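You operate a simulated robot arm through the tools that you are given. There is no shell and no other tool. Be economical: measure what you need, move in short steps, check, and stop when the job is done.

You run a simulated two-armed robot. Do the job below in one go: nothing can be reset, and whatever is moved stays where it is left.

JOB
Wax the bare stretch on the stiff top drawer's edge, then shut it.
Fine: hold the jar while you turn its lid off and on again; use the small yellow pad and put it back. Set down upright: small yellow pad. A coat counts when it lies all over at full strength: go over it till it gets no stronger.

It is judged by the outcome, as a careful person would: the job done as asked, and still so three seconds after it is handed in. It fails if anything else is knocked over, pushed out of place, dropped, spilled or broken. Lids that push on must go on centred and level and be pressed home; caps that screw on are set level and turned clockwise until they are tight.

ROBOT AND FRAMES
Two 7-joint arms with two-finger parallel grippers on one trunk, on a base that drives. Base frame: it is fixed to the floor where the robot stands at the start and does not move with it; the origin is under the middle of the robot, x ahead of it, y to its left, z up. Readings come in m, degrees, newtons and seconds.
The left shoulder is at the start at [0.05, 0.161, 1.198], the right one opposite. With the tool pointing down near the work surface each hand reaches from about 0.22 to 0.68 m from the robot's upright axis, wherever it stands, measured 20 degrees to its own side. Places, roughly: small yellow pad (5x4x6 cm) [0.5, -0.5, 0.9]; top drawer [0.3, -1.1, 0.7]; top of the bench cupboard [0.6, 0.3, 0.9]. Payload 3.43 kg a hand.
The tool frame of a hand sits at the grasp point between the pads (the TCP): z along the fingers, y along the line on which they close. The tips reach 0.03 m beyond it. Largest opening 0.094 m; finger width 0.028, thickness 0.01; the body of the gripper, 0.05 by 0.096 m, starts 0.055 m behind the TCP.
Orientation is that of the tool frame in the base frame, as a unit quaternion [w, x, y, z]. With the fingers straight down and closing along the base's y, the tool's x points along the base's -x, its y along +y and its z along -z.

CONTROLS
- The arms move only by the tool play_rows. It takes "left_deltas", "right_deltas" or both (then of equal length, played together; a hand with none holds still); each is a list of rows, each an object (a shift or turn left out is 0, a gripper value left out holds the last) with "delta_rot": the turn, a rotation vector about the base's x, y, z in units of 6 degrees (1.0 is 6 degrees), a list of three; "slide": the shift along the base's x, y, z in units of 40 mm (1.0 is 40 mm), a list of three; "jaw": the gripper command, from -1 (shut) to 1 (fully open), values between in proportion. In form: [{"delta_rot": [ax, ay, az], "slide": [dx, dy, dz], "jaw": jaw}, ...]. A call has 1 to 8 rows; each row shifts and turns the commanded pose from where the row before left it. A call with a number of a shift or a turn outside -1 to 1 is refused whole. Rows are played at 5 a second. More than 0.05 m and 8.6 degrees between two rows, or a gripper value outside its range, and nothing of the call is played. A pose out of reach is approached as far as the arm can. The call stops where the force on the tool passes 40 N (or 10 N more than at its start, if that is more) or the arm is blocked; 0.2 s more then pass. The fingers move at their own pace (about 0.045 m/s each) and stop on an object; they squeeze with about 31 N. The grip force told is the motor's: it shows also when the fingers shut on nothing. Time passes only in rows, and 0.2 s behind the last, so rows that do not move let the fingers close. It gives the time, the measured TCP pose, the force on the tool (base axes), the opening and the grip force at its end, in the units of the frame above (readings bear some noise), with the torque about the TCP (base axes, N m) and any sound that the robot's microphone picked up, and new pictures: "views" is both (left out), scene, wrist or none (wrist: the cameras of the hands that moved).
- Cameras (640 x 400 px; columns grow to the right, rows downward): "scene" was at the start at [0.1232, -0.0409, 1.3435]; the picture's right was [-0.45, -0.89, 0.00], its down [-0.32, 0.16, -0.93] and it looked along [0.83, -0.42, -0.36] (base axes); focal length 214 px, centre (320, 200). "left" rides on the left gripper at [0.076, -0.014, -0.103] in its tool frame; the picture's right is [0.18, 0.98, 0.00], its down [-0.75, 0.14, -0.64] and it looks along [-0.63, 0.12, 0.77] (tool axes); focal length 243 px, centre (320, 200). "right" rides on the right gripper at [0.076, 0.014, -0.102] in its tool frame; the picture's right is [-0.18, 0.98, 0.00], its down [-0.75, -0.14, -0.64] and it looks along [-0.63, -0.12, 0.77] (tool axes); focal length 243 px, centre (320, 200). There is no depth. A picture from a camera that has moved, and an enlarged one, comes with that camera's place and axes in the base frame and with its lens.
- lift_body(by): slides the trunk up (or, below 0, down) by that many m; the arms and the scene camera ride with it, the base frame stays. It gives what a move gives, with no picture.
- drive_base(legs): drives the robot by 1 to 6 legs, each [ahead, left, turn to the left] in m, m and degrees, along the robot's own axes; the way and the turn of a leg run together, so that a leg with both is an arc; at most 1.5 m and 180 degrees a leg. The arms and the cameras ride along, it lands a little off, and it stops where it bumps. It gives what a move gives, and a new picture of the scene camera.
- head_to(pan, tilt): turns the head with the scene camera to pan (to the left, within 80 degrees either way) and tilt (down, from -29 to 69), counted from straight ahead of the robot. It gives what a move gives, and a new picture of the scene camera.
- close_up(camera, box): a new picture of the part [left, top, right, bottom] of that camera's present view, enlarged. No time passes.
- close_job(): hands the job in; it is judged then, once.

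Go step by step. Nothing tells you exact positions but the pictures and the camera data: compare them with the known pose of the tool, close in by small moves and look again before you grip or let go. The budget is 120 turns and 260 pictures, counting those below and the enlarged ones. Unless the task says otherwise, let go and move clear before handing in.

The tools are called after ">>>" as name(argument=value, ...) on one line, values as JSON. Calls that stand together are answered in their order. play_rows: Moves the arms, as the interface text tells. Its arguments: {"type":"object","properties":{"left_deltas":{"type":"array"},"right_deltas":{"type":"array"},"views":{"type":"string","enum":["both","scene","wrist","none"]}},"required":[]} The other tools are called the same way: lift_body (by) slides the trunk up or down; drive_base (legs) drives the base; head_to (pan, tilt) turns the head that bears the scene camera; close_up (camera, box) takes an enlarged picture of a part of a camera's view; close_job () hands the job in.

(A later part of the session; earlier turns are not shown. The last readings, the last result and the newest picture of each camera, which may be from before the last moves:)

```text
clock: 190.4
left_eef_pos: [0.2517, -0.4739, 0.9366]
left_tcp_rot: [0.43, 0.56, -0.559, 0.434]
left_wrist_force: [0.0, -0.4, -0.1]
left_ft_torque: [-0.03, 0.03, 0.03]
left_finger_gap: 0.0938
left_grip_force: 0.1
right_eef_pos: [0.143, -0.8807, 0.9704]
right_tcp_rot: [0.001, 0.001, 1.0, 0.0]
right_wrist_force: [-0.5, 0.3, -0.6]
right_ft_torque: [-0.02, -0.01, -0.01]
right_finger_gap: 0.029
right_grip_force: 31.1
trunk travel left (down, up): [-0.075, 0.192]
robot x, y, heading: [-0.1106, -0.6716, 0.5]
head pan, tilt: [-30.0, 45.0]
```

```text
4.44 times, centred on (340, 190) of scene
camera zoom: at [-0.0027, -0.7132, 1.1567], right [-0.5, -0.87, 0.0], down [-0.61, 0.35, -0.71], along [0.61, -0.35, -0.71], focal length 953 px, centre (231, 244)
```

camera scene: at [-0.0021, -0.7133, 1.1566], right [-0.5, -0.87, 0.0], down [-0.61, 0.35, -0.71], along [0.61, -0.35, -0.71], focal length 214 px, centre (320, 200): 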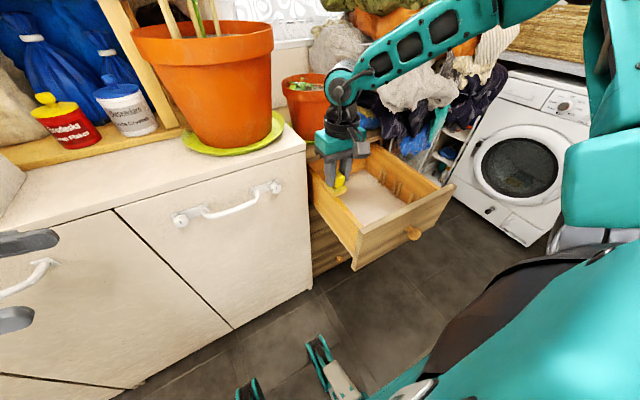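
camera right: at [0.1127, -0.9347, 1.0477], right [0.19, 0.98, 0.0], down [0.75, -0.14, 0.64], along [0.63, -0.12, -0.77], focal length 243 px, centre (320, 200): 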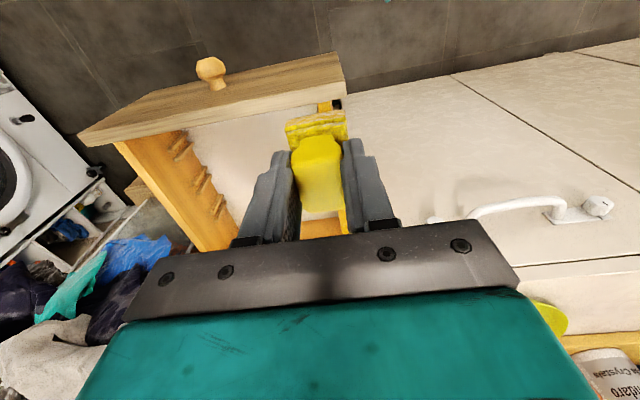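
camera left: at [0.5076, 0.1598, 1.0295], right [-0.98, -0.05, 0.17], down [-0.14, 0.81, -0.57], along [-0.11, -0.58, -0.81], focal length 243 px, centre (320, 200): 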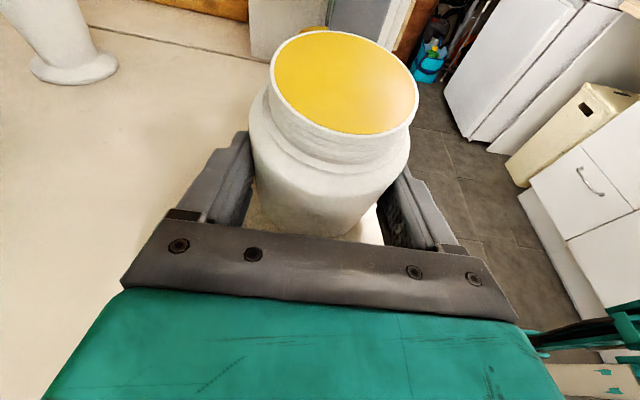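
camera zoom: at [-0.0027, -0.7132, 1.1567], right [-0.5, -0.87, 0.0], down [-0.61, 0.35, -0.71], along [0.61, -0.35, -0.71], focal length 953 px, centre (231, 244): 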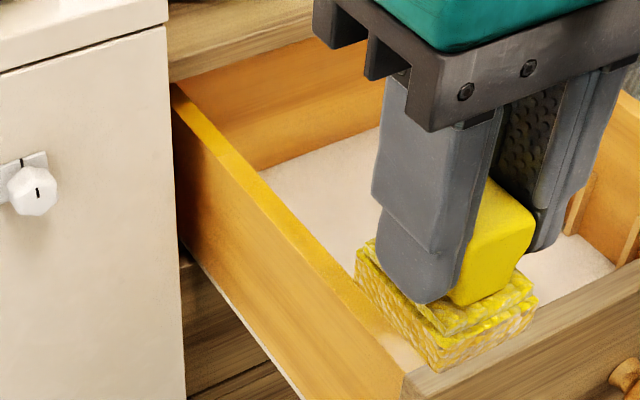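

>>> play_rows(right_deltas=[{"slide": [-0.2, 0.9, 0.3]}, {"slide": [0, 0.9, 0.3]}], views="none")

>>> close_up(camera="scene", box=[325, 165, 395, 235])

>>> close_up(camera="right", box=[100, 60, 300, 220])

```text
clock: 191.0
left_eef_pos: [0.2518, -0.4736, 0.9361]
left_tcp_rot: [0.43, 0.56, -0.559, 0.434]
left_wrist_force: [0.5, -0.1, 0.9]
left_ft_torque: [0.0, 0.02, -0.01]
left_finger_gap: 0.0939
left_grip_force: 0.0
right_eef_pos: [0.1326, -0.809, 0.9958]
right_tcp_rot: [0.0, 0.001, 1.0, 0.0]
right_wrist_force: [0.2, -0.2, -0.1]
right_ft_torque: [0.0, 0.01, 0.05]
right_finger_gap: 0.0287
right_grip_force: 30.4
trunk travel left (down, up): [-0.075, 0.192]
robot x, y, heading: [-0.112, -0.6746, 0.1]
head pan, tilt: [-30.0, 45.0]
```

```text
5.71 times, centred on (360, 200) of scene
camera zoom: at [-0.0025, -0.7131, 1.1566], right [-0.5, -0.87, 0.0], down [-0.61, 0.35, -0.71], along [0.61, -0.35, -0.71], focal length 1226 px, centre (91, 200)
```

zoom: 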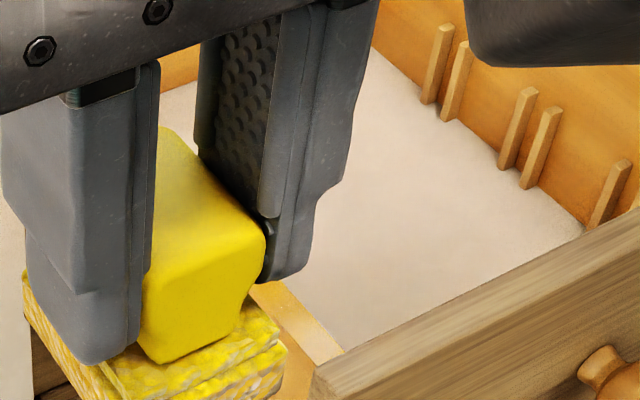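

```text
2.50 times, centred on (200, 140) of right
camera zoom: at [0.0558, -0.7959, 1.0965], right [0.19, 0.98, 0.0], down [0.75, -0.14, 0.64], along [0.63, -0.12, -0.77], focal length 606 px, centre (620, 350)
```

zoom: 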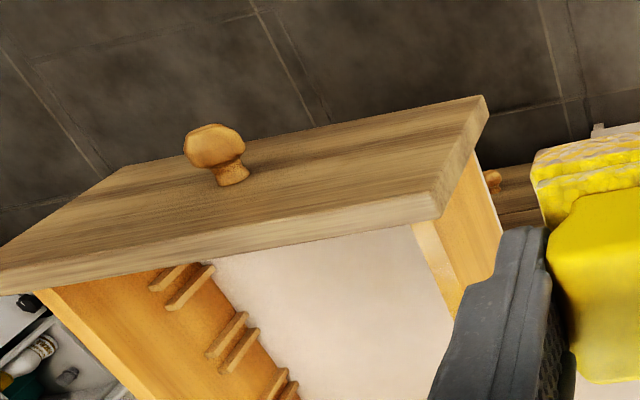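

The last ~4 cm next to the drawer front looks pale, i.e. not coated. I go back and rub that part, overlapping the rest.

>>> play_rows(right_deltas=[{"slide": [0.65, -0.85, -0.2]}, {"slide": [0.65, -0.85, -0.2]}, {"slide": [0.65, -0.85, -0.2]}, {"slide": [0.57, -0.87, -0.4]}, {"slide": [0, 0, -0.9]}, {"slide": [0, 0, -0.9]}, {"slide": [0, 0, -0.9]}, {"slide": [0, 0, -0.45]}], views="none")

>>> play_rows(right_deltas=[{"slide": [0, 0, -0.06]}, {"slide": [0, 0, -0.05]}], views="wrist")

```text
clock: 192.8
left_eef_pos: [0.2515, -0.4746, 0.9362]
left_tcp_rot: [0.429, 0.561, -0.56, 0.434]
left_wrist_force: [-0.6, 0.4, -0.4]
left_ft_torque: [-0.05, 0.03, 0.02]
left_finger_gap: 0.0939
left_grip_force: 0.0
right_eef_pos: [0.2344, -0.9472, 0.8273]
right_tcp_rot: [0.001, 0.001, 1.0, 0.0]
right_wrist_force: [-1.2, -0.2, 0.1]
right_ft_torque: [-0.03, 0.01, 0.0]
right_finger_gap: 0.0287
right_grip_force: 30.6
trunk travel left (down, up): [-0.075, 0.192]
robot x, y, heading: [-0.1126, -0.6694, 0.2]
head pan, tilt: [-30.0, 45.0]
```

```text
clock: 193.4
left_eef_pos: [0.2511, -0.4733, 0.9363]
left_tcp_rot: [-0.431, -0.559, 0.56, -0.433]
left_wrist_force: [-0.2, 0.2, -0.7]
left_ft_torque: [-0.01, 0.06, 0.03]
left_finger_gap: 0.0939
left_grip_force: 0.0
right_eef_pos: [0.2368, -0.9477, 0.8224]
right_tcp_rot: [0.003, 0.001, 1.0, -0.001]
right_wrist_force: [0.0, -0.1, 0.0]
right_ft_torque: [0.01, 0.0, 0.04]
right_finger_gap: 0.0285
right_grip_force: 30.9
trunk travel left (down, up): [-0.075, 0.192]
robot x, y, heading: [-0.113, -0.6733, 0.5]
head pan, tilt: [-30.0, 45.0]
camera right: at [0.1583, -0.9343, 0.9247], right [0.19, 0.98, 0.0], down [0.75, -0.14, 0.64], along [0.63, -0.12, -0.77], focal length 243 px, centre (320, 200)
```

right: 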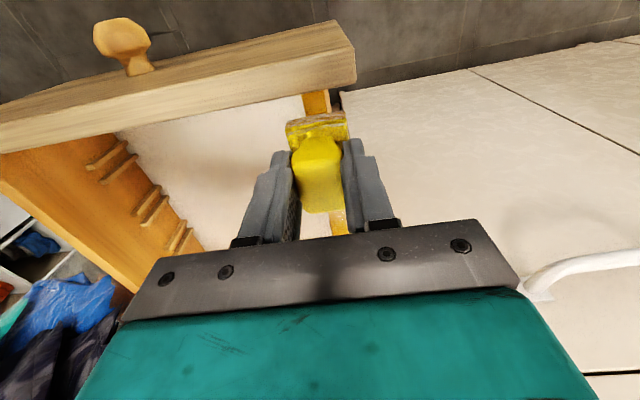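

>>> play_rows(right_deltas=[{"slide": [-0.2, 0, -0.05]}, {"slide": [-0.15, 0, -0.03]}, {"slide": [0.4, 0, 0]}, {"slide": [0.4, 0, 0]}, {"slide": [-0.4, 0, 0]}, {"slide": [-0.4, 0, 0]}, {"slide": [-0.05, 0, 0]}], views="wrist")

```text
clock: 195.0
left_eef_pos: [0.2512, -0.4734, 0.9367]
left_tcp_rot: [0.43, 0.56, -0.56, 0.434]
left_wrist_force: [0.1, -0.7, 0.8]
left_ft_torque: [0.0, 0.0, -0.05]
left_finger_gap: 0.0943
left_grip_force: 0.1
right_eef_pos: [0.2208, -0.9469, 0.8221]
right_tcp_rot: [0.006, 0.0, 1.0, 0.0]
right_wrist_force: [10.0, -5.0, 36.3]
right_ft_torque: [-0.22, 0.0, 0.02]
right_finger_gap: 0.0287
right_grip_force: 31.1
trunk travel left (down, up): [-0.075, 0.192]
robot x, y, heading: [-0.1147, -0.6716, -0.0]
head pan, tilt: [-30.0, 45.0]
camera right: at [0.1432, -0.9333, 0.9236], right [0.18, 0.98, 0.0], down [0.75, -0.14, 0.65], along [0.64, -0.12, -0.76], focal length 243 px, centre (320, 200)
```

right: 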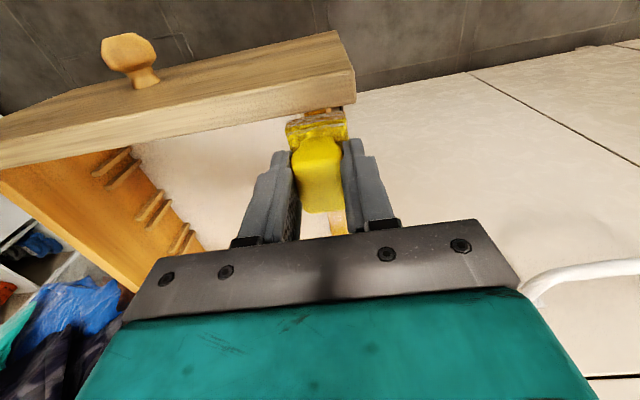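

Pad is now right up to the drawer front. More overlapping strokes, then lift and inspect.

>>> play_rows(right_deltas=[{"slide": [0.4, 0, 0.03]}, {"slide": [0.4, 0, 0]}, {"slide": [-0.4, 0, 0]}, {"slide": [-0.4, 0, 0]}, {"slide": [0.4, 0, 0]}, {"slide": [0.4, 0, 0]}, {"slide": [-0.4, 0, 0]}, {"slide": [-0.4, 0, 0]}], views="none")

>>> play_rows(right_deltas=[{"slide": [0.5, 0, 0]}, {"slide": [0.5, 0, 0]}, {"slide": [0.5, 0, 0]}, {"slide": [0.5, 0, 0]}, {"slide": [0.5, 0, 0]}, {"slide": [0.5, 0, 0]}, {"slide": [0.5, 0, 0]}, {"slide": [0.4, 0, 0]}], views="none")

>>> play_rows(right_deltas=[{"slide": [-0.5, 0, 0]}, {"slide": [-0.5, 0, 0]}, {"slide": [-0.5, 0, 0]}, {"slide": [-0.5, 0, 0]}, {"slide": [-0.5, 0, 0]}, {"slide": [-0.5, 0, 0]}, {"slide": [-0.5, 0, 0]}, {"slide": [-0.3, 0, 0]}], views="none")

>>> play_rows(right_deltas=[{"slide": [0, 0, 0.8]}, {"slide": [0, 0.5, 0.9]}, {"slide": [-0.6, 0.9, 0.6]}, {"slide": [-0.6, 0.9, 0.4]}, {"slide": [-0.6, 0.9, 0]}, {"slide": [-0.4, 0.9, 0]}], views="scene")

>>> close_up(camera="scene", box=[300, 145, 400, 245])

```text
clock: 196.8
left_eef_pos: [0.2501, -0.4732, 0.9366]
left_tcp_rot: [-0.431, -0.559, 0.56, -0.434]
left_wrist_force: [-0.4, 1.1, 0.6]
left_ft_torque: [-0.03, -0.02, -0.02]
left_finger_gap: 0.094
left_grip_force: 0.1
right_eef_pos: [0.2218, -0.9461, 0.8226]
right_tcp_rot: [0.002, 0.0, 1.0, 0.0]
right_wrist_force: [4.5, 1.6, 16.4]
right_ft_torque: [0.11, -0.19, 0.01]
right_finger_gap: 0.0284
right_grip_force: 30.1
trunk travel left (down, up): [-0.075, 0.192]
robot x, y, heading: [-0.115, -0.6725, 0.3]
head pan, tilt: [-30.0, 45.0]
```

```text
clock: 198.6
left_eef_pos: [0.2507, -0.4744, 0.9372]
left_tcp_rot: [0.429, 0.56, -0.559, 0.435]
left_wrist_force: [0.2, 0.5, 0.4]
left_ft_torque: [0.0, -0.02, -0.03]
left_finger_gap: 0.0939
left_grip_force: 0.0
right_eef_pos: [0.3754, -0.9479, 0.8229]
right_tcp_rot: [0.003, 0.001, 1.0, -0.001]
right_wrist_force: [-1.9, -5.5, 12.3]
right_ft_torque: [-0.28, 0.12, 0.04]
right_finger_gap: 0.029
right_grip_force: 31.0
trunk travel left (down, up): [-0.075, 0.192]
robot x, y, heading: [-0.117, -0.6745, -0.0]
head pan, tilt: [-30.0, 45.0]
```

```text
clock: 200.4
left_eef_pos: [0.2516, -0.4741, 0.9362]
left_tcp_rot: [0.43, 0.56, -0.559, 0.434]
left_wrist_force: [0.0, -0.5, -0.5]
left_ft_torque: [-0.01, -0.02, 0.01]
left_finger_gap: 0.0941
left_grip_force: 0.1
right_eef_pos: [0.2217, -0.948, 0.8229]
right_tcp_rot: [0.001, 0.002, 1.0, -0.001]
right_wrist_force: [1.3, -2.4, 7.2]
right_ft_torque: [-0.14, -0.08, 0.1]
right_finger_gap: 0.0288
right_grip_force: 30.8
trunk travel left (down, up): [-0.075, 0.192]
robot x, y, heading: [-0.1127, -0.6756, 0.1]
head pan, tilt: [-30.0, 45.0]
```

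```text
clock: 201.8
left_eef_pos: [0.2518, -0.474, 0.9351]
left_tcp_rot: [0.43, 0.561, -0.56, 0.434]
left_wrist_force: [-0.7, -0.4, -0.5]
left_ft_torque: [-0.01, -0.01, 0.0]
left_finger_gap: 0.0942
left_grip_force: 0.0
right_eef_pos: [0.1353, -0.783, 0.9319]
right_tcp_rot: [0.001, 0.0, 1.0, 0.0]
right_wrist_force: [0.2, -0.5, -0.4]
right_ft_torque: [-0.01, 0.0, 0.01]
right_finger_gap: 0.0285
right_grip_force: 30.6
trunk travel left (down, up): [-0.075, 0.192]
robot x, y, heading: [-0.1164, -0.6705, 0.2]
head pan, tilt: [-30.0, 45.0]
camera scene: at [-0.0021, -0.7136, 1.1566], right [-0.5, -0.87, 0.0], down [-0.61, 0.35, -0.71], along [0.61, -0.35, -0.71], focal length 214 px, centre (320, 200)
```

scene: 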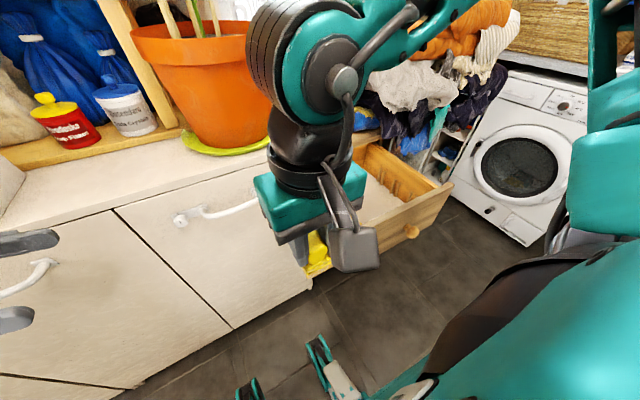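

```text
4.00 times, centred on (350, 195) of scene
camera zoom: at [-0.0021, -0.7136, 1.1566], right [-0.5, -0.87, 0.0], down [-0.61, 0.35, -0.71], along [0.61, -0.35, -0.71], focal length 858 px, centre (200, 220)
```

zoom: 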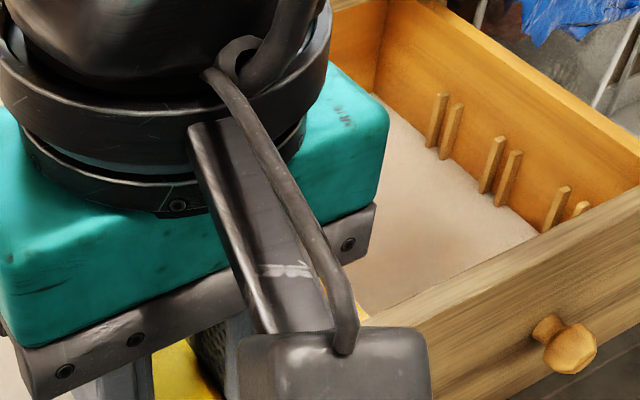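

My own hand blocks the view; I move it further left and look again.

>>> play_rows(right_deltas=[{"slide": [0.3, 0.9, 0.3]}, {"slide": [0.3, 0.9, 0.3]}, {"slide": [0.3, 0.9, 0.3]}, {"slide": [0, 0.9, 0.3]}], views="none")

>>> close_up(camera="scene", box=[305, 145, 385, 235])

```text
clock: 202.8
left_eef_pos: [0.2515, -0.4743, 0.936]
left_tcp_rot: [0.43, 0.56, -0.559, 0.434]
left_wrist_force: [-0.6, 0.6, 0.4]
left_ft_torque: [0.04, 0.01, 0.03]
left_finger_gap: 0.094
left_grip_force: 0.1
right_eef_pos: [0.172, -0.753, 0.9562]
right_tcp_rot: [0.001, 0.0, 1.0, 0.001]
right_wrist_force: [-0.6, -0.2, -0.8]
right_ft_torque: [0.0, 0.0, -0.01]
right_finger_gap: 0.0285
right_grip_force: 31.0
right hand out of reach, approached as far as the arm can: row 1, 2, 3, 4
trunk travel left (down, up): [-0.075, 0.192]
robot x, y, heading: [-0.1166, -0.6735, 0.2]
head pan, tilt: [-30.0, 45.0]
```

```text
4.44 times, centred on (345, 190) of scene
camera zoom: at [-0.0026, -0.7136, 1.1567], right [-0.5, -0.87, 0.0], down [-0.61, 0.35, -0.71], along [0.61, -0.35, -0.71], focal length 953 px, centre (209, 244)
```

zoom: 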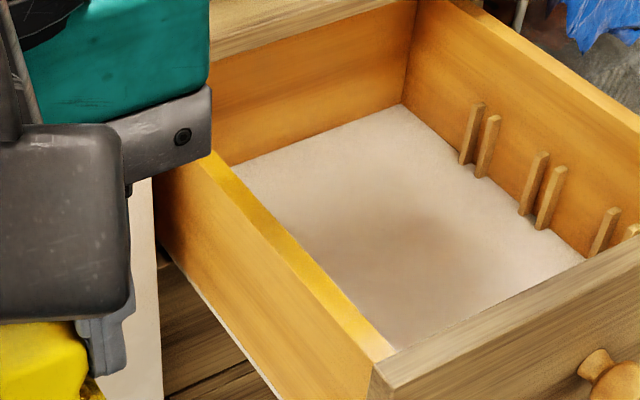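

The coat is nearly uniform; a few more firm strokes over middle and front to bring it to full strength.

>>> play_rows(right_deltas=[{"slide": [0.4, -0.6, 0]}, {"slide": [0.4, -0.6, 0]}, {"slide": [0.4, -0.6, 0]}, {"slide": [0.4, -0.6, 0]}, {"slide": [0.4, -0.6, 0]}, {"slide": [0.4, -0.6, 0]}, {"slide": [0.4, -0.6, 0]}, {"slide": [0.4, -0.65, 0]}], views="none")

>>> play_rows(right_deltas=[{"slide": [0, 0, -0.9]}, {"slide": [0, 0, -0.9]}, {"slide": [0, 0, -0.9]}, {"slide": [0, 0, -0.5]}, {"slide": [0, 0, -0.08]}, {"slide": [0, 0, -0.05]}], views="none")

>>> play_rows(right_deltas=[{"slide": [0.4, 0, -0.03]}, {"slide": [0.4, 0, 0]}, {"slide": [0.4, 0, 0]}, {"slide": [0.4, 0, 0]}, {"slide": [-0.4, 0, 0]}, {"slide": [-0.4, 0, 0]}, {"slide": [-0.4, 0, 0]}, {"slide": [-0.4, 0, 0]}], views="none")

>>> play_rows(right_deltas=[{"slide": [-0.5, 0, 0]}, {"slide": [-0.5, 0, 0]}, {"slide": [-0.5, 0, 0]}, {"slide": [-0.5, 0, 0]}, {"slide": [0.5, 0, 0]}, {"slide": [0.5, 0, 0]}, {"slide": [0.5, 0, 0]}, {"slide": [0.5, 0, 0]}], views="none")

>>> play_rows(right_deltas=[{"slide": [-0.5, 0, 0]}, {"slide": [-0.5, 0, 0]}, {"slide": [-0.5, 0, 0]}, {"slide": [-0.5, 0, 0]}, {"slide": [0, 0, 0.8]}, {"slide": [-0.3, 0, 0.8]}, {"slide": [-0.6, 0, 0.8]}, {"slide": [-0.6, 0, 0.3]}], views="wrist")

>>> close_up(camera="scene", box=[305, 145, 385, 235])

```text
clock: 204.6
left_eef_pos: [0.251, -0.4748, 0.9366]
left_tcp_rot: [0.43, 0.561, -0.559, 0.434]
left_wrist_force: [-0.7, -0.1, 0.3]
left_ft_torque: [-0.02, -0.02, 0.0]
left_finger_gap: 0.0941
left_grip_force: 0.1
right_eef_pos: [0.2983, -0.95, 0.9549]
right_tcp_rot: [0.001, 0.0, 1.0, 0.0]
right_wrist_force: [-0.1, 0.0, -0.1]
right_ft_torque: [-0.04, 0.01, 0.0]
right_finger_gap: 0.0287
right_grip_force: 30.4
trunk travel left (down, up): [-0.075, 0.192]
robot x, y, heading: [-0.1159, -0.6731, 0.2]
head pan, tilt: [-30.0, 45.0]
```

```text
clock: 206.0
left_eef_pos: [0.2514, -0.4736, 0.937]
left_tcp_rot: [-0.431, -0.559, 0.56, -0.434]
left_wrist_force: [-0.3, -0.6, 0.5]
left_ft_torque: [0.02, 0.0, -0.02]
left_finger_gap: 0.0939
left_grip_force: 0.0
right_eef_pos: [0.3016, -0.9472, 0.8226]
right_tcp_rot: [0.003, 0.001, 1.0, 0.0]
right_wrist_force: [-0.6, -1.2, 5.6]
right_ft_torque: [-0.04, 0.1, -0.02]
right_finger_gap: 0.0289
right_grip_force: 31.0
trunk travel left (down, up): [-0.075, 0.192]
robot x, y, heading: [-0.1116, -0.6771, 0.0]
head pan, tilt: [-30.0, 45.0]
```

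```text
clock: 207.8
left_eef_pos: [0.2506, -0.473, 0.937]
left_tcp_rot: [0.43, 0.56, -0.56, 0.435]
left_wrist_force: [-0.4, 0.9, -0.2]
left_ft_torque: [0.0, 0.0, -0.04]
left_finger_gap: 0.0941
left_grip_force: 0.2
right_eef_pos: [0.3, -0.9464, 0.8218]
right_tcp_rot: [0.002, 0.001, 1.0, 0.0]
right_wrist_force: [2.3, -1.6, 15.6]
right_ft_torque: [-0.03, -0.12, 0.0]
right_finger_gap: 0.0287
right_grip_force: 31.3
trunk travel left (down, up): [-0.075, 0.192]
robot x, y, heading: [-0.1133, -0.6756, 0.0]
head pan, tilt: [-30.0, 45.0]
```

```text
clock: 209.6
left_eef_pos: [0.2505, -0.4732, 0.9367]
left_tcp_rot: [-0.429, -0.56, 0.56, -0.434]
left_wrist_force: [-0.1, 1.2, -0.1]
left_ft_torque: [0.04, 0.0, 0.02]
left_finger_gap: 0.0939
left_grip_force: 0.0
right_eef_pos: [0.3008, -0.9455, 0.8217]
right_tcp_rot: [0.003, 0.001, 1.0, 0.0]
right_wrist_force: [0.8, 0.9, 23.3]
right_ft_torque: [0.06, 0.24, 0.0]
right_finger_gap: 0.0287
right_grip_force: 30.8
trunk travel left (down, up): [-0.075, 0.192]
robot x, y, heading: [-0.1144, -0.6685, 0.3]
head pan, tilt: [-30.0, 45.0]
```

```text
clock: 211.4
left_eef_pos: [0.2506, -0.4742, 0.9371]
left_tcp_rot: [0.43, 0.56, -0.56, 0.434]
left_wrist_force: [-0.7, 0.7, 0.2]
left_ft_torque: [0.0, -0.02, -0.01]
left_finger_gap: 0.0941
left_grip_force: 0.0
right_eef_pos: [0.1607, -0.9475, 0.9305]
right_tcp_rot: [0.001, 0.001, 1.0, 0.0]
right_wrist_force: [0.3, 0.4, -0.6]
right_ft_torque: [-0.02, 0.0, -0.03]
right_finger_gap: 0.0286
right_grip_force: 31.0
trunk travel left (down, up): [-0.075, 0.192]
robot x, y, heading: [-0.115, -0.6736, -0.1]
head pan, tilt: [-30.0, 45.0]
camera right: at [0.0842, -0.934, 1.0321], right [0.19, 0.98, 0.0], down [0.75, -0.14, 0.64], along [0.63, -0.12, -0.77], focal length 243 px, centre (320, 200)
```

right: 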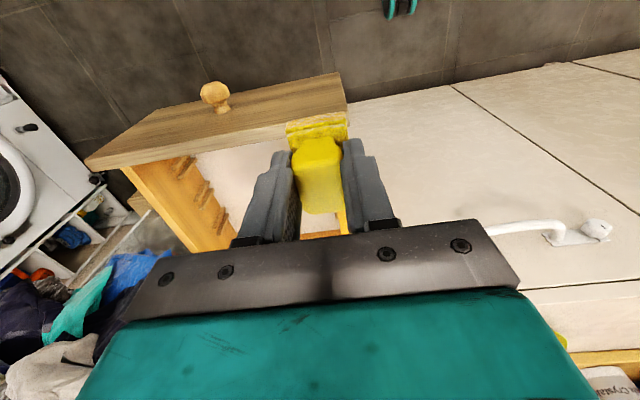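

```text
4.44 times, centred on (345, 190) of scene
camera zoom: at [-0.0027, -0.7136, 1.1567], right [-0.5, -0.87, 0.0], down [-0.61, 0.35, -0.71], along [0.61, -0.35, -0.71], focal length 953 px, centre (209, 244)
```

zoom: 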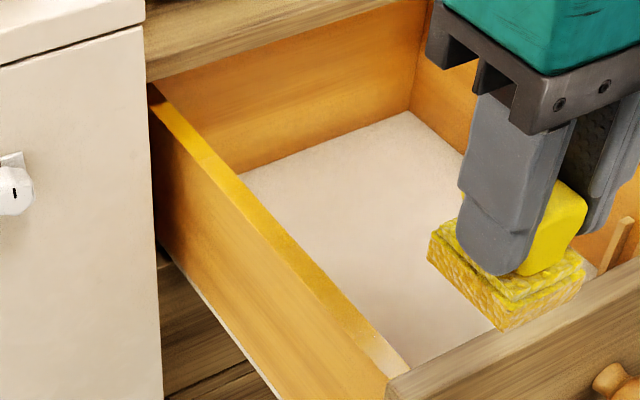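

The coat is even along the stretch. Now I return the pad: raise, drive back, and bring it over its place.

>>> play_rows(right_deltas=[{"slide": [0, 0, 0.9]}, {"slide": [0, 0, 0.9]}], views="none")

>>> lift_body(by=0.1)

>>> drive_base(legs=[[0, 0.423, 0], [0.115, 0, 0]])

>>> play_rows(right_deltas=[{"slide": [0.88, 0.3, -0.3], "delta_rot": [0, 0, -0.4]}, {"slide": [0.88, 0.3, -0.3], "delta_rot": [0, 0, -0.4]}, {"slide": [0.88, 0.3, -0.3], "delta_rot": [0, 0, -0.37]}, {"slide": [0.88, 0.3, -0.4]}, {"slide": [0.88, 0.3, -0.4]}, {"slide": [0.8, 0.3, -0.4]}], views="wrist")

```text
clock: 212.0
left_eef_pos: [0.2521, -0.4743, 0.937]
left_tcp_rot: [-0.43, -0.56, 0.56, -0.433]
left_wrist_force: [0.3, 0.6, 0.4]
left_ft_torque: [0.04, -0.02, -0.01]
left_finger_gap: 0.0941
left_grip_force: 0.1
right_eef_pos: [0.1605, -0.947, 1.0002]
right_tcp_rot: [0.001, 0.001, 1.0, 0.001]
right_wrist_force: [-0.3, 0.1, -0.2]
right_ft_torque: [0.0, 0.02, 0.0]
right_finger_gap: 0.0287
right_grip_force: 30.9
trunk travel left (down, up): [-0.075, 0.192]
robot x, y, heading: [-0.1151, -0.6735, 0.2]
head pan, tilt: [-30.0, 45.0]
```

```text
clock: 213.3
left_eef_pos: [0.252, -0.4749, 1.036]
left_tcp_rot: [0.43, 0.56, -0.56, 0.433]
left_wrist_force: [0.1, -0.1, -0.5]
left_ft_torque: [0.01, 0.01, -0.02]
left_finger_gap: 0.0938
left_grip_force: 0.0
right_eef_pos: [0.1609, -0.9467, 1.1012]
right_tcp_rot: [0.001, 0.001, 1.0, 0.0]
right_wrist_force: [0.2, 0.6, -0.6]
right_ft_torque: [-0.05, 0.01, 0.01]
right_finger_gap: 0.0289
right_grip_force: 31.1
trunk travel left (down, up): [-0.175, 0.092]
robot x, y, heading: [-0.1139, -0.6711, 0.3]
head pan, tilt: [-30.0, 45.0]
```

```text
clock: 216.7
left_eef_pos: [0.3682, -0.0527, 1.0368]
left_tcp_rot: [-0.43, -0.56, 0.56, -0.433]
left_wrist_force: [-0.4, -0.6, -0.1]
left_ft_torque: [-0.03, -0.02, -0.04]
left_finger_gap: 0.094
left_grip_force: 0.0
right_eef_pos: [0.2751, -0.5258, 1.1007]
right_tcp_rot: [0.002, 0.002, 1.0, 0.0]
right_wrist_force: [0.3, 0.1, -0.8]
right_ft_torque: [-0.06, 0.03, 0.02]
right_finger_gap: 0.0286
right_grip_force: 31.1
trunk travel left (down, up): [-0.175, 0.092]
robot x, y, heading: [-0.0008, -0.252, 0.1]
head pan, tilt: [-30.0, 45.0]
camera scene: at [0.1132, -0.2918, 1.2566], right [-0.5, -0.87, 0.0], down [-0.61, 0.35, -0.71], along [0.61, -0.35, -0.71], focal length 214 px, centre (320, 200)
```

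scene: 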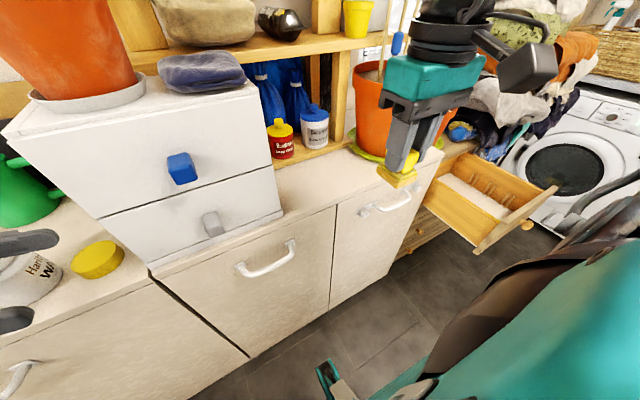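

```text
clock: 218.1
left_eef_pos: [0.3681, -0.0523, 1.0374]
left_tcp_rot: [-0.43, -0.56, 0.56, -0.433]
left_wrist_force: [-0.6, -0.7, 1.2]
left_ft_torque: [0.02, -0.02, 0.01]
left_finger_gap: 0.0941
left_grip_force: 0.1
right_eef_pos: [0.4831, -0.452, 1.0172]
right_tcp_rot: [0.001, 0.064, 0.998, 0.001]
right_wrist_force: [-1.1, -0.2, -0.5]
right_ft_torque: [0.03, 0.01, -0.01]
right_finger_gap: 0.0287
right_grip_force: 31.0
trunk travel left (down, up): [-0.175, 0.092]
robot x, y, heading: [0.0011, -0.2502, 0.1]
head pan, tilt: [-30.0, 45.0]
camera right: at [0.4086, -0.43, 1.1197], right [0.31, 0.95, 0.0], down [0.73, -0.24, 0.64], along [0.61, -0.2, -0.77], focal length 243 px, centre (320, 200)
```

right: 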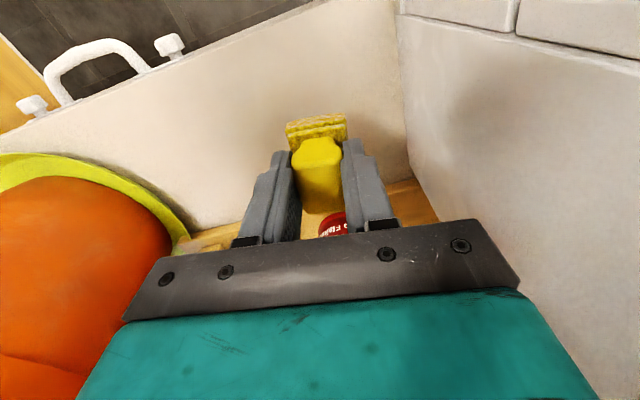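

Over its place. I set the pad down upright, release, rise, and then head back to the drawer with the empty hand.

>>> play_rows(right_deltas=[{"slide": [0.08, -0.02, -0.8]}, {"slide": [0, 0, -0.7]}, {"slide": [0, 0, -0.1]}, {"slide": [0, 0, -0.08]}, {}, {"jaw": 0.15}, {}], views="none")

>>> play_rows(right_deltas=[{"slide": [0, 0, 0.6]}, {"slide": [0, 0, 0.9]}, {"slide": [0, 0, 0.9]}, {"slide": [-0.5, 0, 0.5]}, {"slide": [-0.9, -0.3, 0.2]}, {"slide": [-0.9, -0.3, 0]}], views="wrist")

>>> lift_body(by=-0.1)

>>> drive_base(legs=[[-0.2, 0, 0], [0, -0.49, 0]])

```text
clock: 219.7
left_eef_pos: [0.367, -0.0528, 1.0362]
left_tcp_rot: [-0.43, -0.559, 0.561, -0.433]
left_wrist_force: [0.7, -0.8, 0.3]
left_ft_torque: [-0.03, 0.0, -0.04]
left_finger_gap: 0.0939
left_grip_force: 0.2
right_eef_pos: [0.4858, -0.4541, 0.9498]
right_tcp_rot: [0.0, 0.063, 0.998, 0.0]
right_wrist_force: [-0.8, 0.1, 0.4]
right_ft_torque: [0.0, -0.01, 0.01]
right_finger_gap: 0.0542
right_grip_force: 0.0
trunk travel left (down, up): [-0.175, 0.092]
robot x, y, heading: [0.001, -0.2525, -0.0]
head pan, tilt: [-30.0, 45.0]
```

```text
clock: 221.1
left_eef_pos: [0.3676, -0.0535, 1.0362]
left_tcp_rot: [-0.43, -0.56, 0.561, -0.433]
left_wrist_force: [-0.5, -0.2, 1.0]
left_ft_torque: [-0.01, 0.0, 0.0]
left_finger_gap: 0.0938
left_grip_force: 0.0
right_eef_pos: [0.3932, -0.4796, 1.0751]
right_tcp_rot: [0.001, 0.063, 0.998, 0.001]
right_wrist_force: [0.6, -0.3, -0.1]
right_ft_torque: [-0.02, 0.0, -0.01]
right_finger_gap: 0.054
right_grip_force: 0.0
trunk travel left (down, up): [-0.175, 0.092]
robot x, y, heading: [0.0026, -0.2517, -0.1]
head pan, tilt: [-30.0, 45.0]
camera right: at [0.3189, -0.4572, 1.1756], right [0.31, 0.95, 0.0], down [0.73, -0.24, 0.64], along [0.61, -0.2, -0.77], focal length 243 px, centre (320, 200)
```

right: 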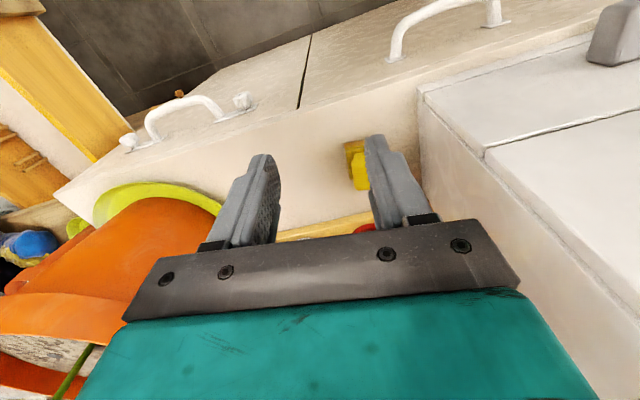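

```text
clock: 222.4
left_eef_pos: [0.3672, -0.0533, 0.9368]
left_tcp_rot: [-0.43, -0.56, 0.561, -0.433]
left_wrist_force: [-0.6, 0.6, 0.1]
left_ft_torque: [0.0, 0.03, 0.03]
left_finger_gap: 0.0938
left_grip_force: 0.0
right_eef_pos: [0.3941, -0.4797, 0.9725]
right_tcp_rot: [0.001, 0.063, 0.998, -0.001]
right_wrist_force: [0.5, 0.1, -0.9]
right_ft_torque: [0.02, 0.03, 0.0]
right_finger_gap: 0.054
right_grip_force: 0.1
trunk travel left (down, up): [-0.075, 0.192]
robot x, y, heading: [0.0036, -0.2509, -0.2]
head pan, tilt: [-30.0, 45.0]
```

```text
clock: 226.5
left_eef_pos: [0.1695, -0.5312, 0.9362]
left_tcp_rot: [0.429, 0.561, -0.558, 0.435]
left_wrist_force: [-0.5, 0.3, 0.6]
left_ft_torque: [0.02, 0.0, 0.0]
left_finger_gap: 0.0941
left_grip_force: 0.0
right_eef_pos: [0.1976, -0.9573, 0.9746]
right_tcp_rot: [0.001, 0.06, 0.998, 0.0]
right_wrist_force: [0.1, 1.1, -0.4]
right_ft_torque: [0.01, 0.01, -0.01]
right_finger_gap: 0.0541
right_grip_force: 0.0
trunk travel left (down, up): [-0.075, 0.192]
robot x, y, heading: [-0.1953, -0.7319, 0.3]
head pan, tilt: [-30.0, 45.0]
camera scene: at [-0.085, -0.7712, 1.1566], right [-0.5, -0.87, 0.0], down [-0.61, 0.35, -0.71], along [0.61, -0.35, -0.71], focal length 214 px, centre (320, 200)
```

scene: 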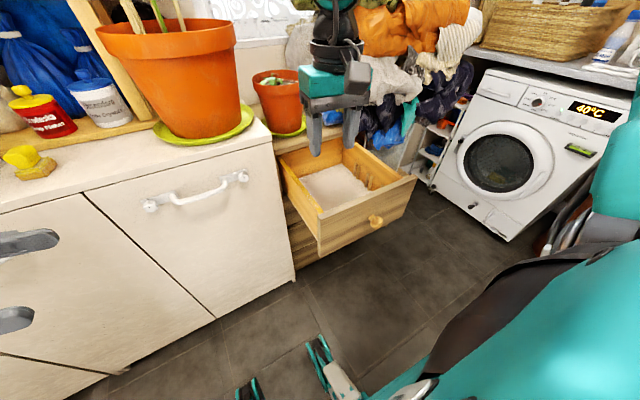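

Pad stands upright. Now with fingers closed and tilted forward I push the drawer front.

>>> play_rows(right_deltas=[{"slide": [-0.8, -0.3, 0], "delta_rot": [0, -1, 0], "jaw": -1}, {"slide": [-0.8, -0.3, 0], "delta_rot": [0, -1, 0]}, {"slide": [-0.8, -0.2, 0], "delta_rot": [0, -1, 0]}, {"slide": [0, 0, -0.4], "delta_rot": [0, -1, 0]}, {"slide": [0, 0, -0.8], "delta_rot": [0, -1, 0]}, {"slide": [0, 0, -0.8], "delta_rot": [0, -1, 0]}, {"slide": [0, 0, -0.8], "delta_rot": [0, -1, 0]}, {"slide": [0, 0, -0.9]}], views="none")

>>> play_rows(right_deltas=[{"slide": [0, 0, -0.9]}, {"slide": [0, 0, -0.8]}], views="both")

```text
clock: 228.3
left_eef_pos: [0.169, -0.53, 0.9354]
left_tcp_rot: [0.43, 0.561, -0.559, 0.435]
left_wrist_force: [-0.7, -0.6, 0.5]
left_ft_torque: [-0.01, -0.03, 0.0]
left_finger_gap: 0.0942
left_grip_force: 0.1
right_eef_pos: [0.2019, -1.0113, 0.8516]
right_tcp_rot: [0.358, 0.057, 0.932, 0.023]
right_wrist_force: [-0.7, 0.2, 0.4]
right_ft_torque: [0.0, 0.01, 0.01]
right_finger_gap: 0.0
right_grip_force: 31.4
right hand out of reach, approached as far as the arm can: row 3, 4, 5, 6, 7
trunk travel left (down, up): [-0.075, 0.192]
robot x, y, heading: [-0.1955, -0.7321, 0.4]
head pan, tilt: [-30.0, 45.0]
```

```text
clock: 228.8
left_eef_pos: [0.1683, -0.5307, 0.9367]
left_tcp_rot: [0.429, 0.561, -0.559, 0.434]
left_wrist_force: [0.4, 0.8, 0.1]
left_ft_torque: [-0.01, 0.05, 0.0]
left_finger_gap: 0.0941
left_grip_force: 0.1
right_eef_pos: [0.2111, -1.0109, 0.8073]
right_tcp_rot: [0.378, 0.052, 0.924, 0.019]
right_wrist_force: [-0.7, -1.1, 12.9]
right_ft_torque: [-0.2, 0.14, 0.02]
right_finger_gap: 0.0
right_grip_force: 31.4
trunk travel left (down, up): [-0.075, 0.192]
robot x, y, heading: [-0.1956, -0.7338, 0.1]
head pan, tilt: [-30.0, 45.0]
stopped in row 2 (right hand): the force on the tool passed its limit (the readings are from after the stop); the commanded pose is now the measured one
camera scene: at [-0.0856, -0.771, 1.157], right [-0.5, -0.87, 0.0], down [-0.61, 0.35, -0.71], along [0.61, -0.35, -0.71], focal length 214 px, centre (320, 200)
camera right: at [0.0859, -0.9895, 0.8274], right [0.21, 0.96, 0.2], down [0.07, -0.22, 0.97], along [0.98, -0.19, -0.11], focal length 243 px, centre (320, 200)
```

scene: 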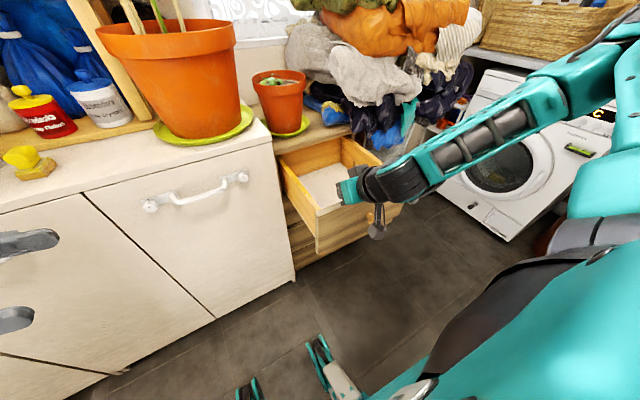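
right: 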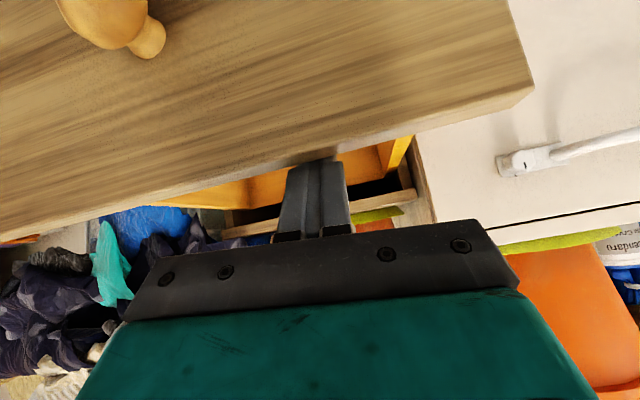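

The fingers landed on top of the front panel. I rise, drive back, lower in front of it, and push by driving forward.

>>> play_rows(right_deltas=[{"slide": [0, 0, 0.8]}], views="none")

>>> drive_base(legs=[[-0.14, 0, 0]])

>>> play_rows(right_deltas=[{"slide": [0, 0, -0.9]}, {"slide": [0, 0, -0.9]}], views="wrist")

>>> drive_base(legs=[[0.32, 0, 0]])

```text
clock: 229.2
left_eef_pos: [0.1694, -0.5316, 0.9358]
left_tcp_rot: [0.43, 0.561, -0.559, 0.434]
left_wrist_force: [-0.3, 0.2, -0.4]
left_ft_torque: [0.01, -0.01, -0.01]
left_finger_gap: 0.0937
left_grip_force: 0.1
right_eef_pos: [0.2095, -1.0115, 0.8373]
right_tcp_rot: [0.374, 0.052, 0.926, 0.019]
right_wrist_force: [-0.9, -0.2, 0.7]
right_ft_torque: [-0.02, 0.04, 0.03]
right_finger_gap: 0.0
right_grip_force: 31.2
trunk travel left (down, up): [-0.075, 0.192]
robot x, y, heading: [-0.1978, -0.7306, 0.4]
head pan, tilt: [-30.0, 45.0]
```

```text
clock: 230.6
left_eef_pos: [0.0272, -0.5326, 0.9359]
left_tcp_rot: [0.43, 0.56, -0.56, 0.434]
left_wrist_force: [-0.2, 0.5, 0.1]
left_ft_torque: [-0.04, -0.02, 0.01]
left_finger_gap: 0.0937
left_grip_force: 0.0
right_eef_pos: [0.0675, -1.0135, 0.8373]
right_tcp_rot: [0.375, 0.054, 0.925, 0.017]
right_wrist_force: [0.2, 0.0, 0.8]
right_ft_torque: [-0.01, -0.05, 0.03]
right_finger_gap: 0.0001
right_grip_force: 30.5
trunk travel left (down, up): [-0.075, 0.192]
robot x, y, heading: [-0.3365, -0.7308, 0.3]
head pan, tilt: [-30.0, 45.0]
camera scene: at [-0.2264, -0.7721, 1.1567], right [-0.5, -0.87, 0.0], down [-0.61, 0.35, -0.71], along [0.61, -0.35, -0.71], focal length 214 px, centre (320, 200)
```

scene: 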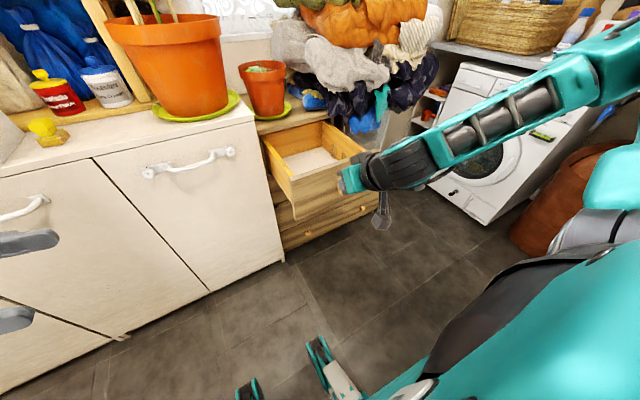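

```text
clock: 231.2
left_eef_pos: [0.0283, -0.5322, 0.9367]
left_tcp_rot: [0.43, 0.56, -0.56, 0.433]
left_wrist_force: [-0.7, -0.1, 0.0]
left_ft_torque: [0.02, 0.04, -0.01]
left_finger_gap: 0.0936
left_grip_force: 0.0
right_eef_pos: [0.0744, -1.0149, 0.7867]
right_tcp_rot: [0.373, 0.052, 0.926, 0.019]
right_wrist_force: [-0.2, 0.0, -1.2]
right_ft_torque: [0.0, -0.01, -0.04]
right_finger_gap: 0.0001
right_grip_force: 31.3
right hand out of reach, approached as far as the arm can: row 2
trunk travel left (down, up): [-0.075, 0.192]
robot x, y, heading: [-0.3355, -0.7318, 0.0]
head pan, tilt: [-30.0, 45.0]
camera right: at [-0.0506, -0.9921, 0.8078], right [0.22, 0.96, 0.2], down [0.08, -0.22, 0.97], along [0.97, -0.19, -0.13], focal length 243 px, centre (320, 200)
```

right: 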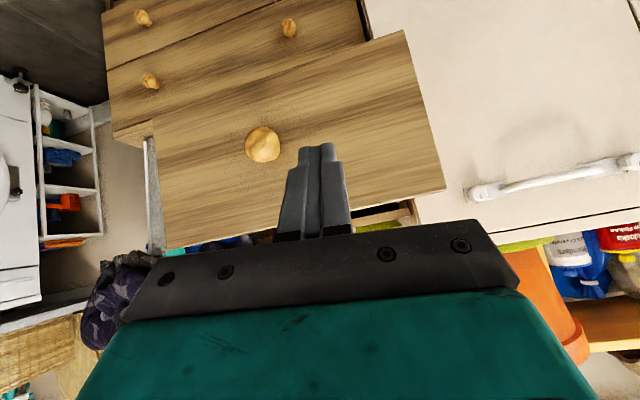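

```text
clock: 233.3
left_eef_pos: [0.345, -0.5346, 0.9368]
left_tcp_rot: [-0.431, -0.559, 0.561, -0.432]
left_wrist_force: [1.1, 0.4, -0.2]
left_ft_torque: [0.01, -0.02, -0.02]
left_finger_gap: 0.094
left_grip_force: 0.1
right_eef_pos: [0.3883, -1.0186, 0.7866]
right_tcp_rot: [0.373, 0.057, 0.926, 0.017]
right_wrist_force: [-0.3, 0.0, 0.6]
right_ft_torque: [0.01, -0.01, 0.0]
right_finger_gap: 0.0002
right_grip_force: 30.8
trunk travel left (down, up): [-0.075, 0.192]
robot x, y, heading: [-0.0236, -0.7308, -0.3]
head pan, tilt: [-30.0, 45.0]
camera scene: at [0.0895, -0.7726, 1.1566], right [-0.5, -0.86, 0.0], down [-0.61, 0.36, -0.71], along [0.61, -0.36, -0.71], focal length 214 px, centre (320, 200)
```

scene: 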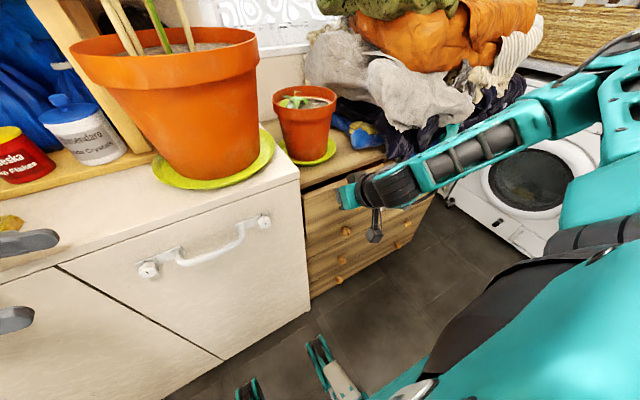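

The drawer has gone in with the push; I press it home with the arm and look.

>>> play_rows(right_deltas=[{"slide": [0.4, 0, 0]}, {"slide": [0.4, 0, 0]}, {"slide": [0.3, 0, 0]}, {"slide": [0.3, 0, 0]}, {"slide": [0.3, 0, 0]}], views="wrist")

>>> close_up(camera="scene", box=[280, 140, 440, 300])

```text
clock: 234.1
left_eef_pos: [0.3446, -0.5355, 0.9378]
left_tcp_rot: [-0.432, -0.557, 0.562, -0.432]
left_wrist_force: [-0.4, -0.3, 0.2]
left_ft_torque: [-0.01, 0.01, -0.01]
left_finger_gap: 0.0938
left_grip_force: 0.0
right_eef_pos: [0.4239, -1.0177, 0.7819]
right_tcp_rot: [0.365, 0.057, 0.929, 0.018]
right_wrist_force: [-14.0, -0.6, 7.2]
right_ft_torque: [0.03, -0.06, -0.03]
right_finger_gap: 0.0001
right_grip_force: 30.4
trunk travel left (down, up): [-0.075, 0.192]
robot x, y, heading: [-0.0213, -0.7348, -0.2]
head pan, tilt: [-30.0, 45.0]
stopped in row 4 (right hand): the force on the tool passed its limit (the readings are from after the stop); the commanded pose is now the measured one
camera right: at [0.2988, -0.9939, 0.8061], right [0.23, 0.95, 0.2], down [0.1, -0.23, 0.97], along [0.97, -0.2, -0.14], focal length 243 px, centre (320, 200)
```

right: 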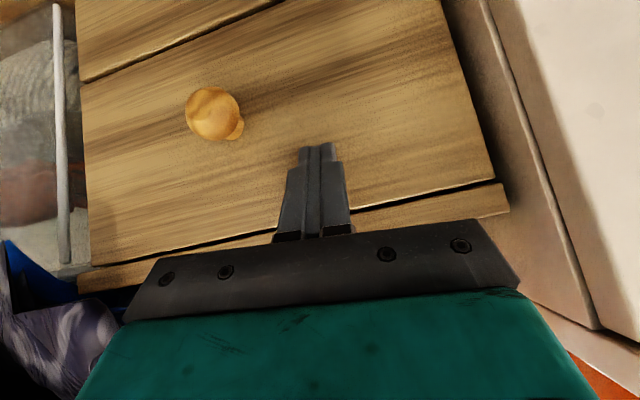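

```text
2.50 times, centred on (360, 220) of scene
camera zoom: at [0.0873, -0.7727, 1.1569], right [-0.5, -0.86, 0.0], down [-0.61, 0.36, -0.71], along [0.61, -0.36, -0.71], focal length 536 px, centre (220, 150)
```

zoom: 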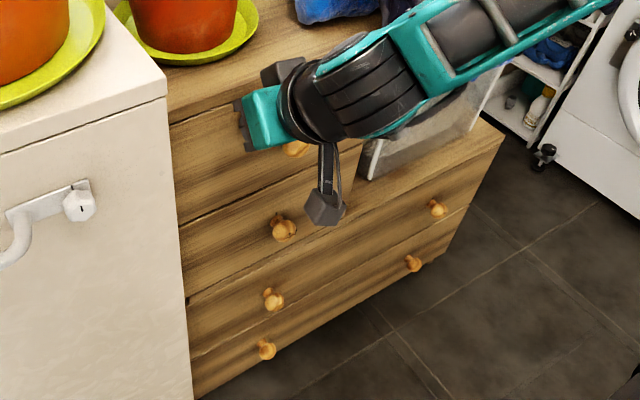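

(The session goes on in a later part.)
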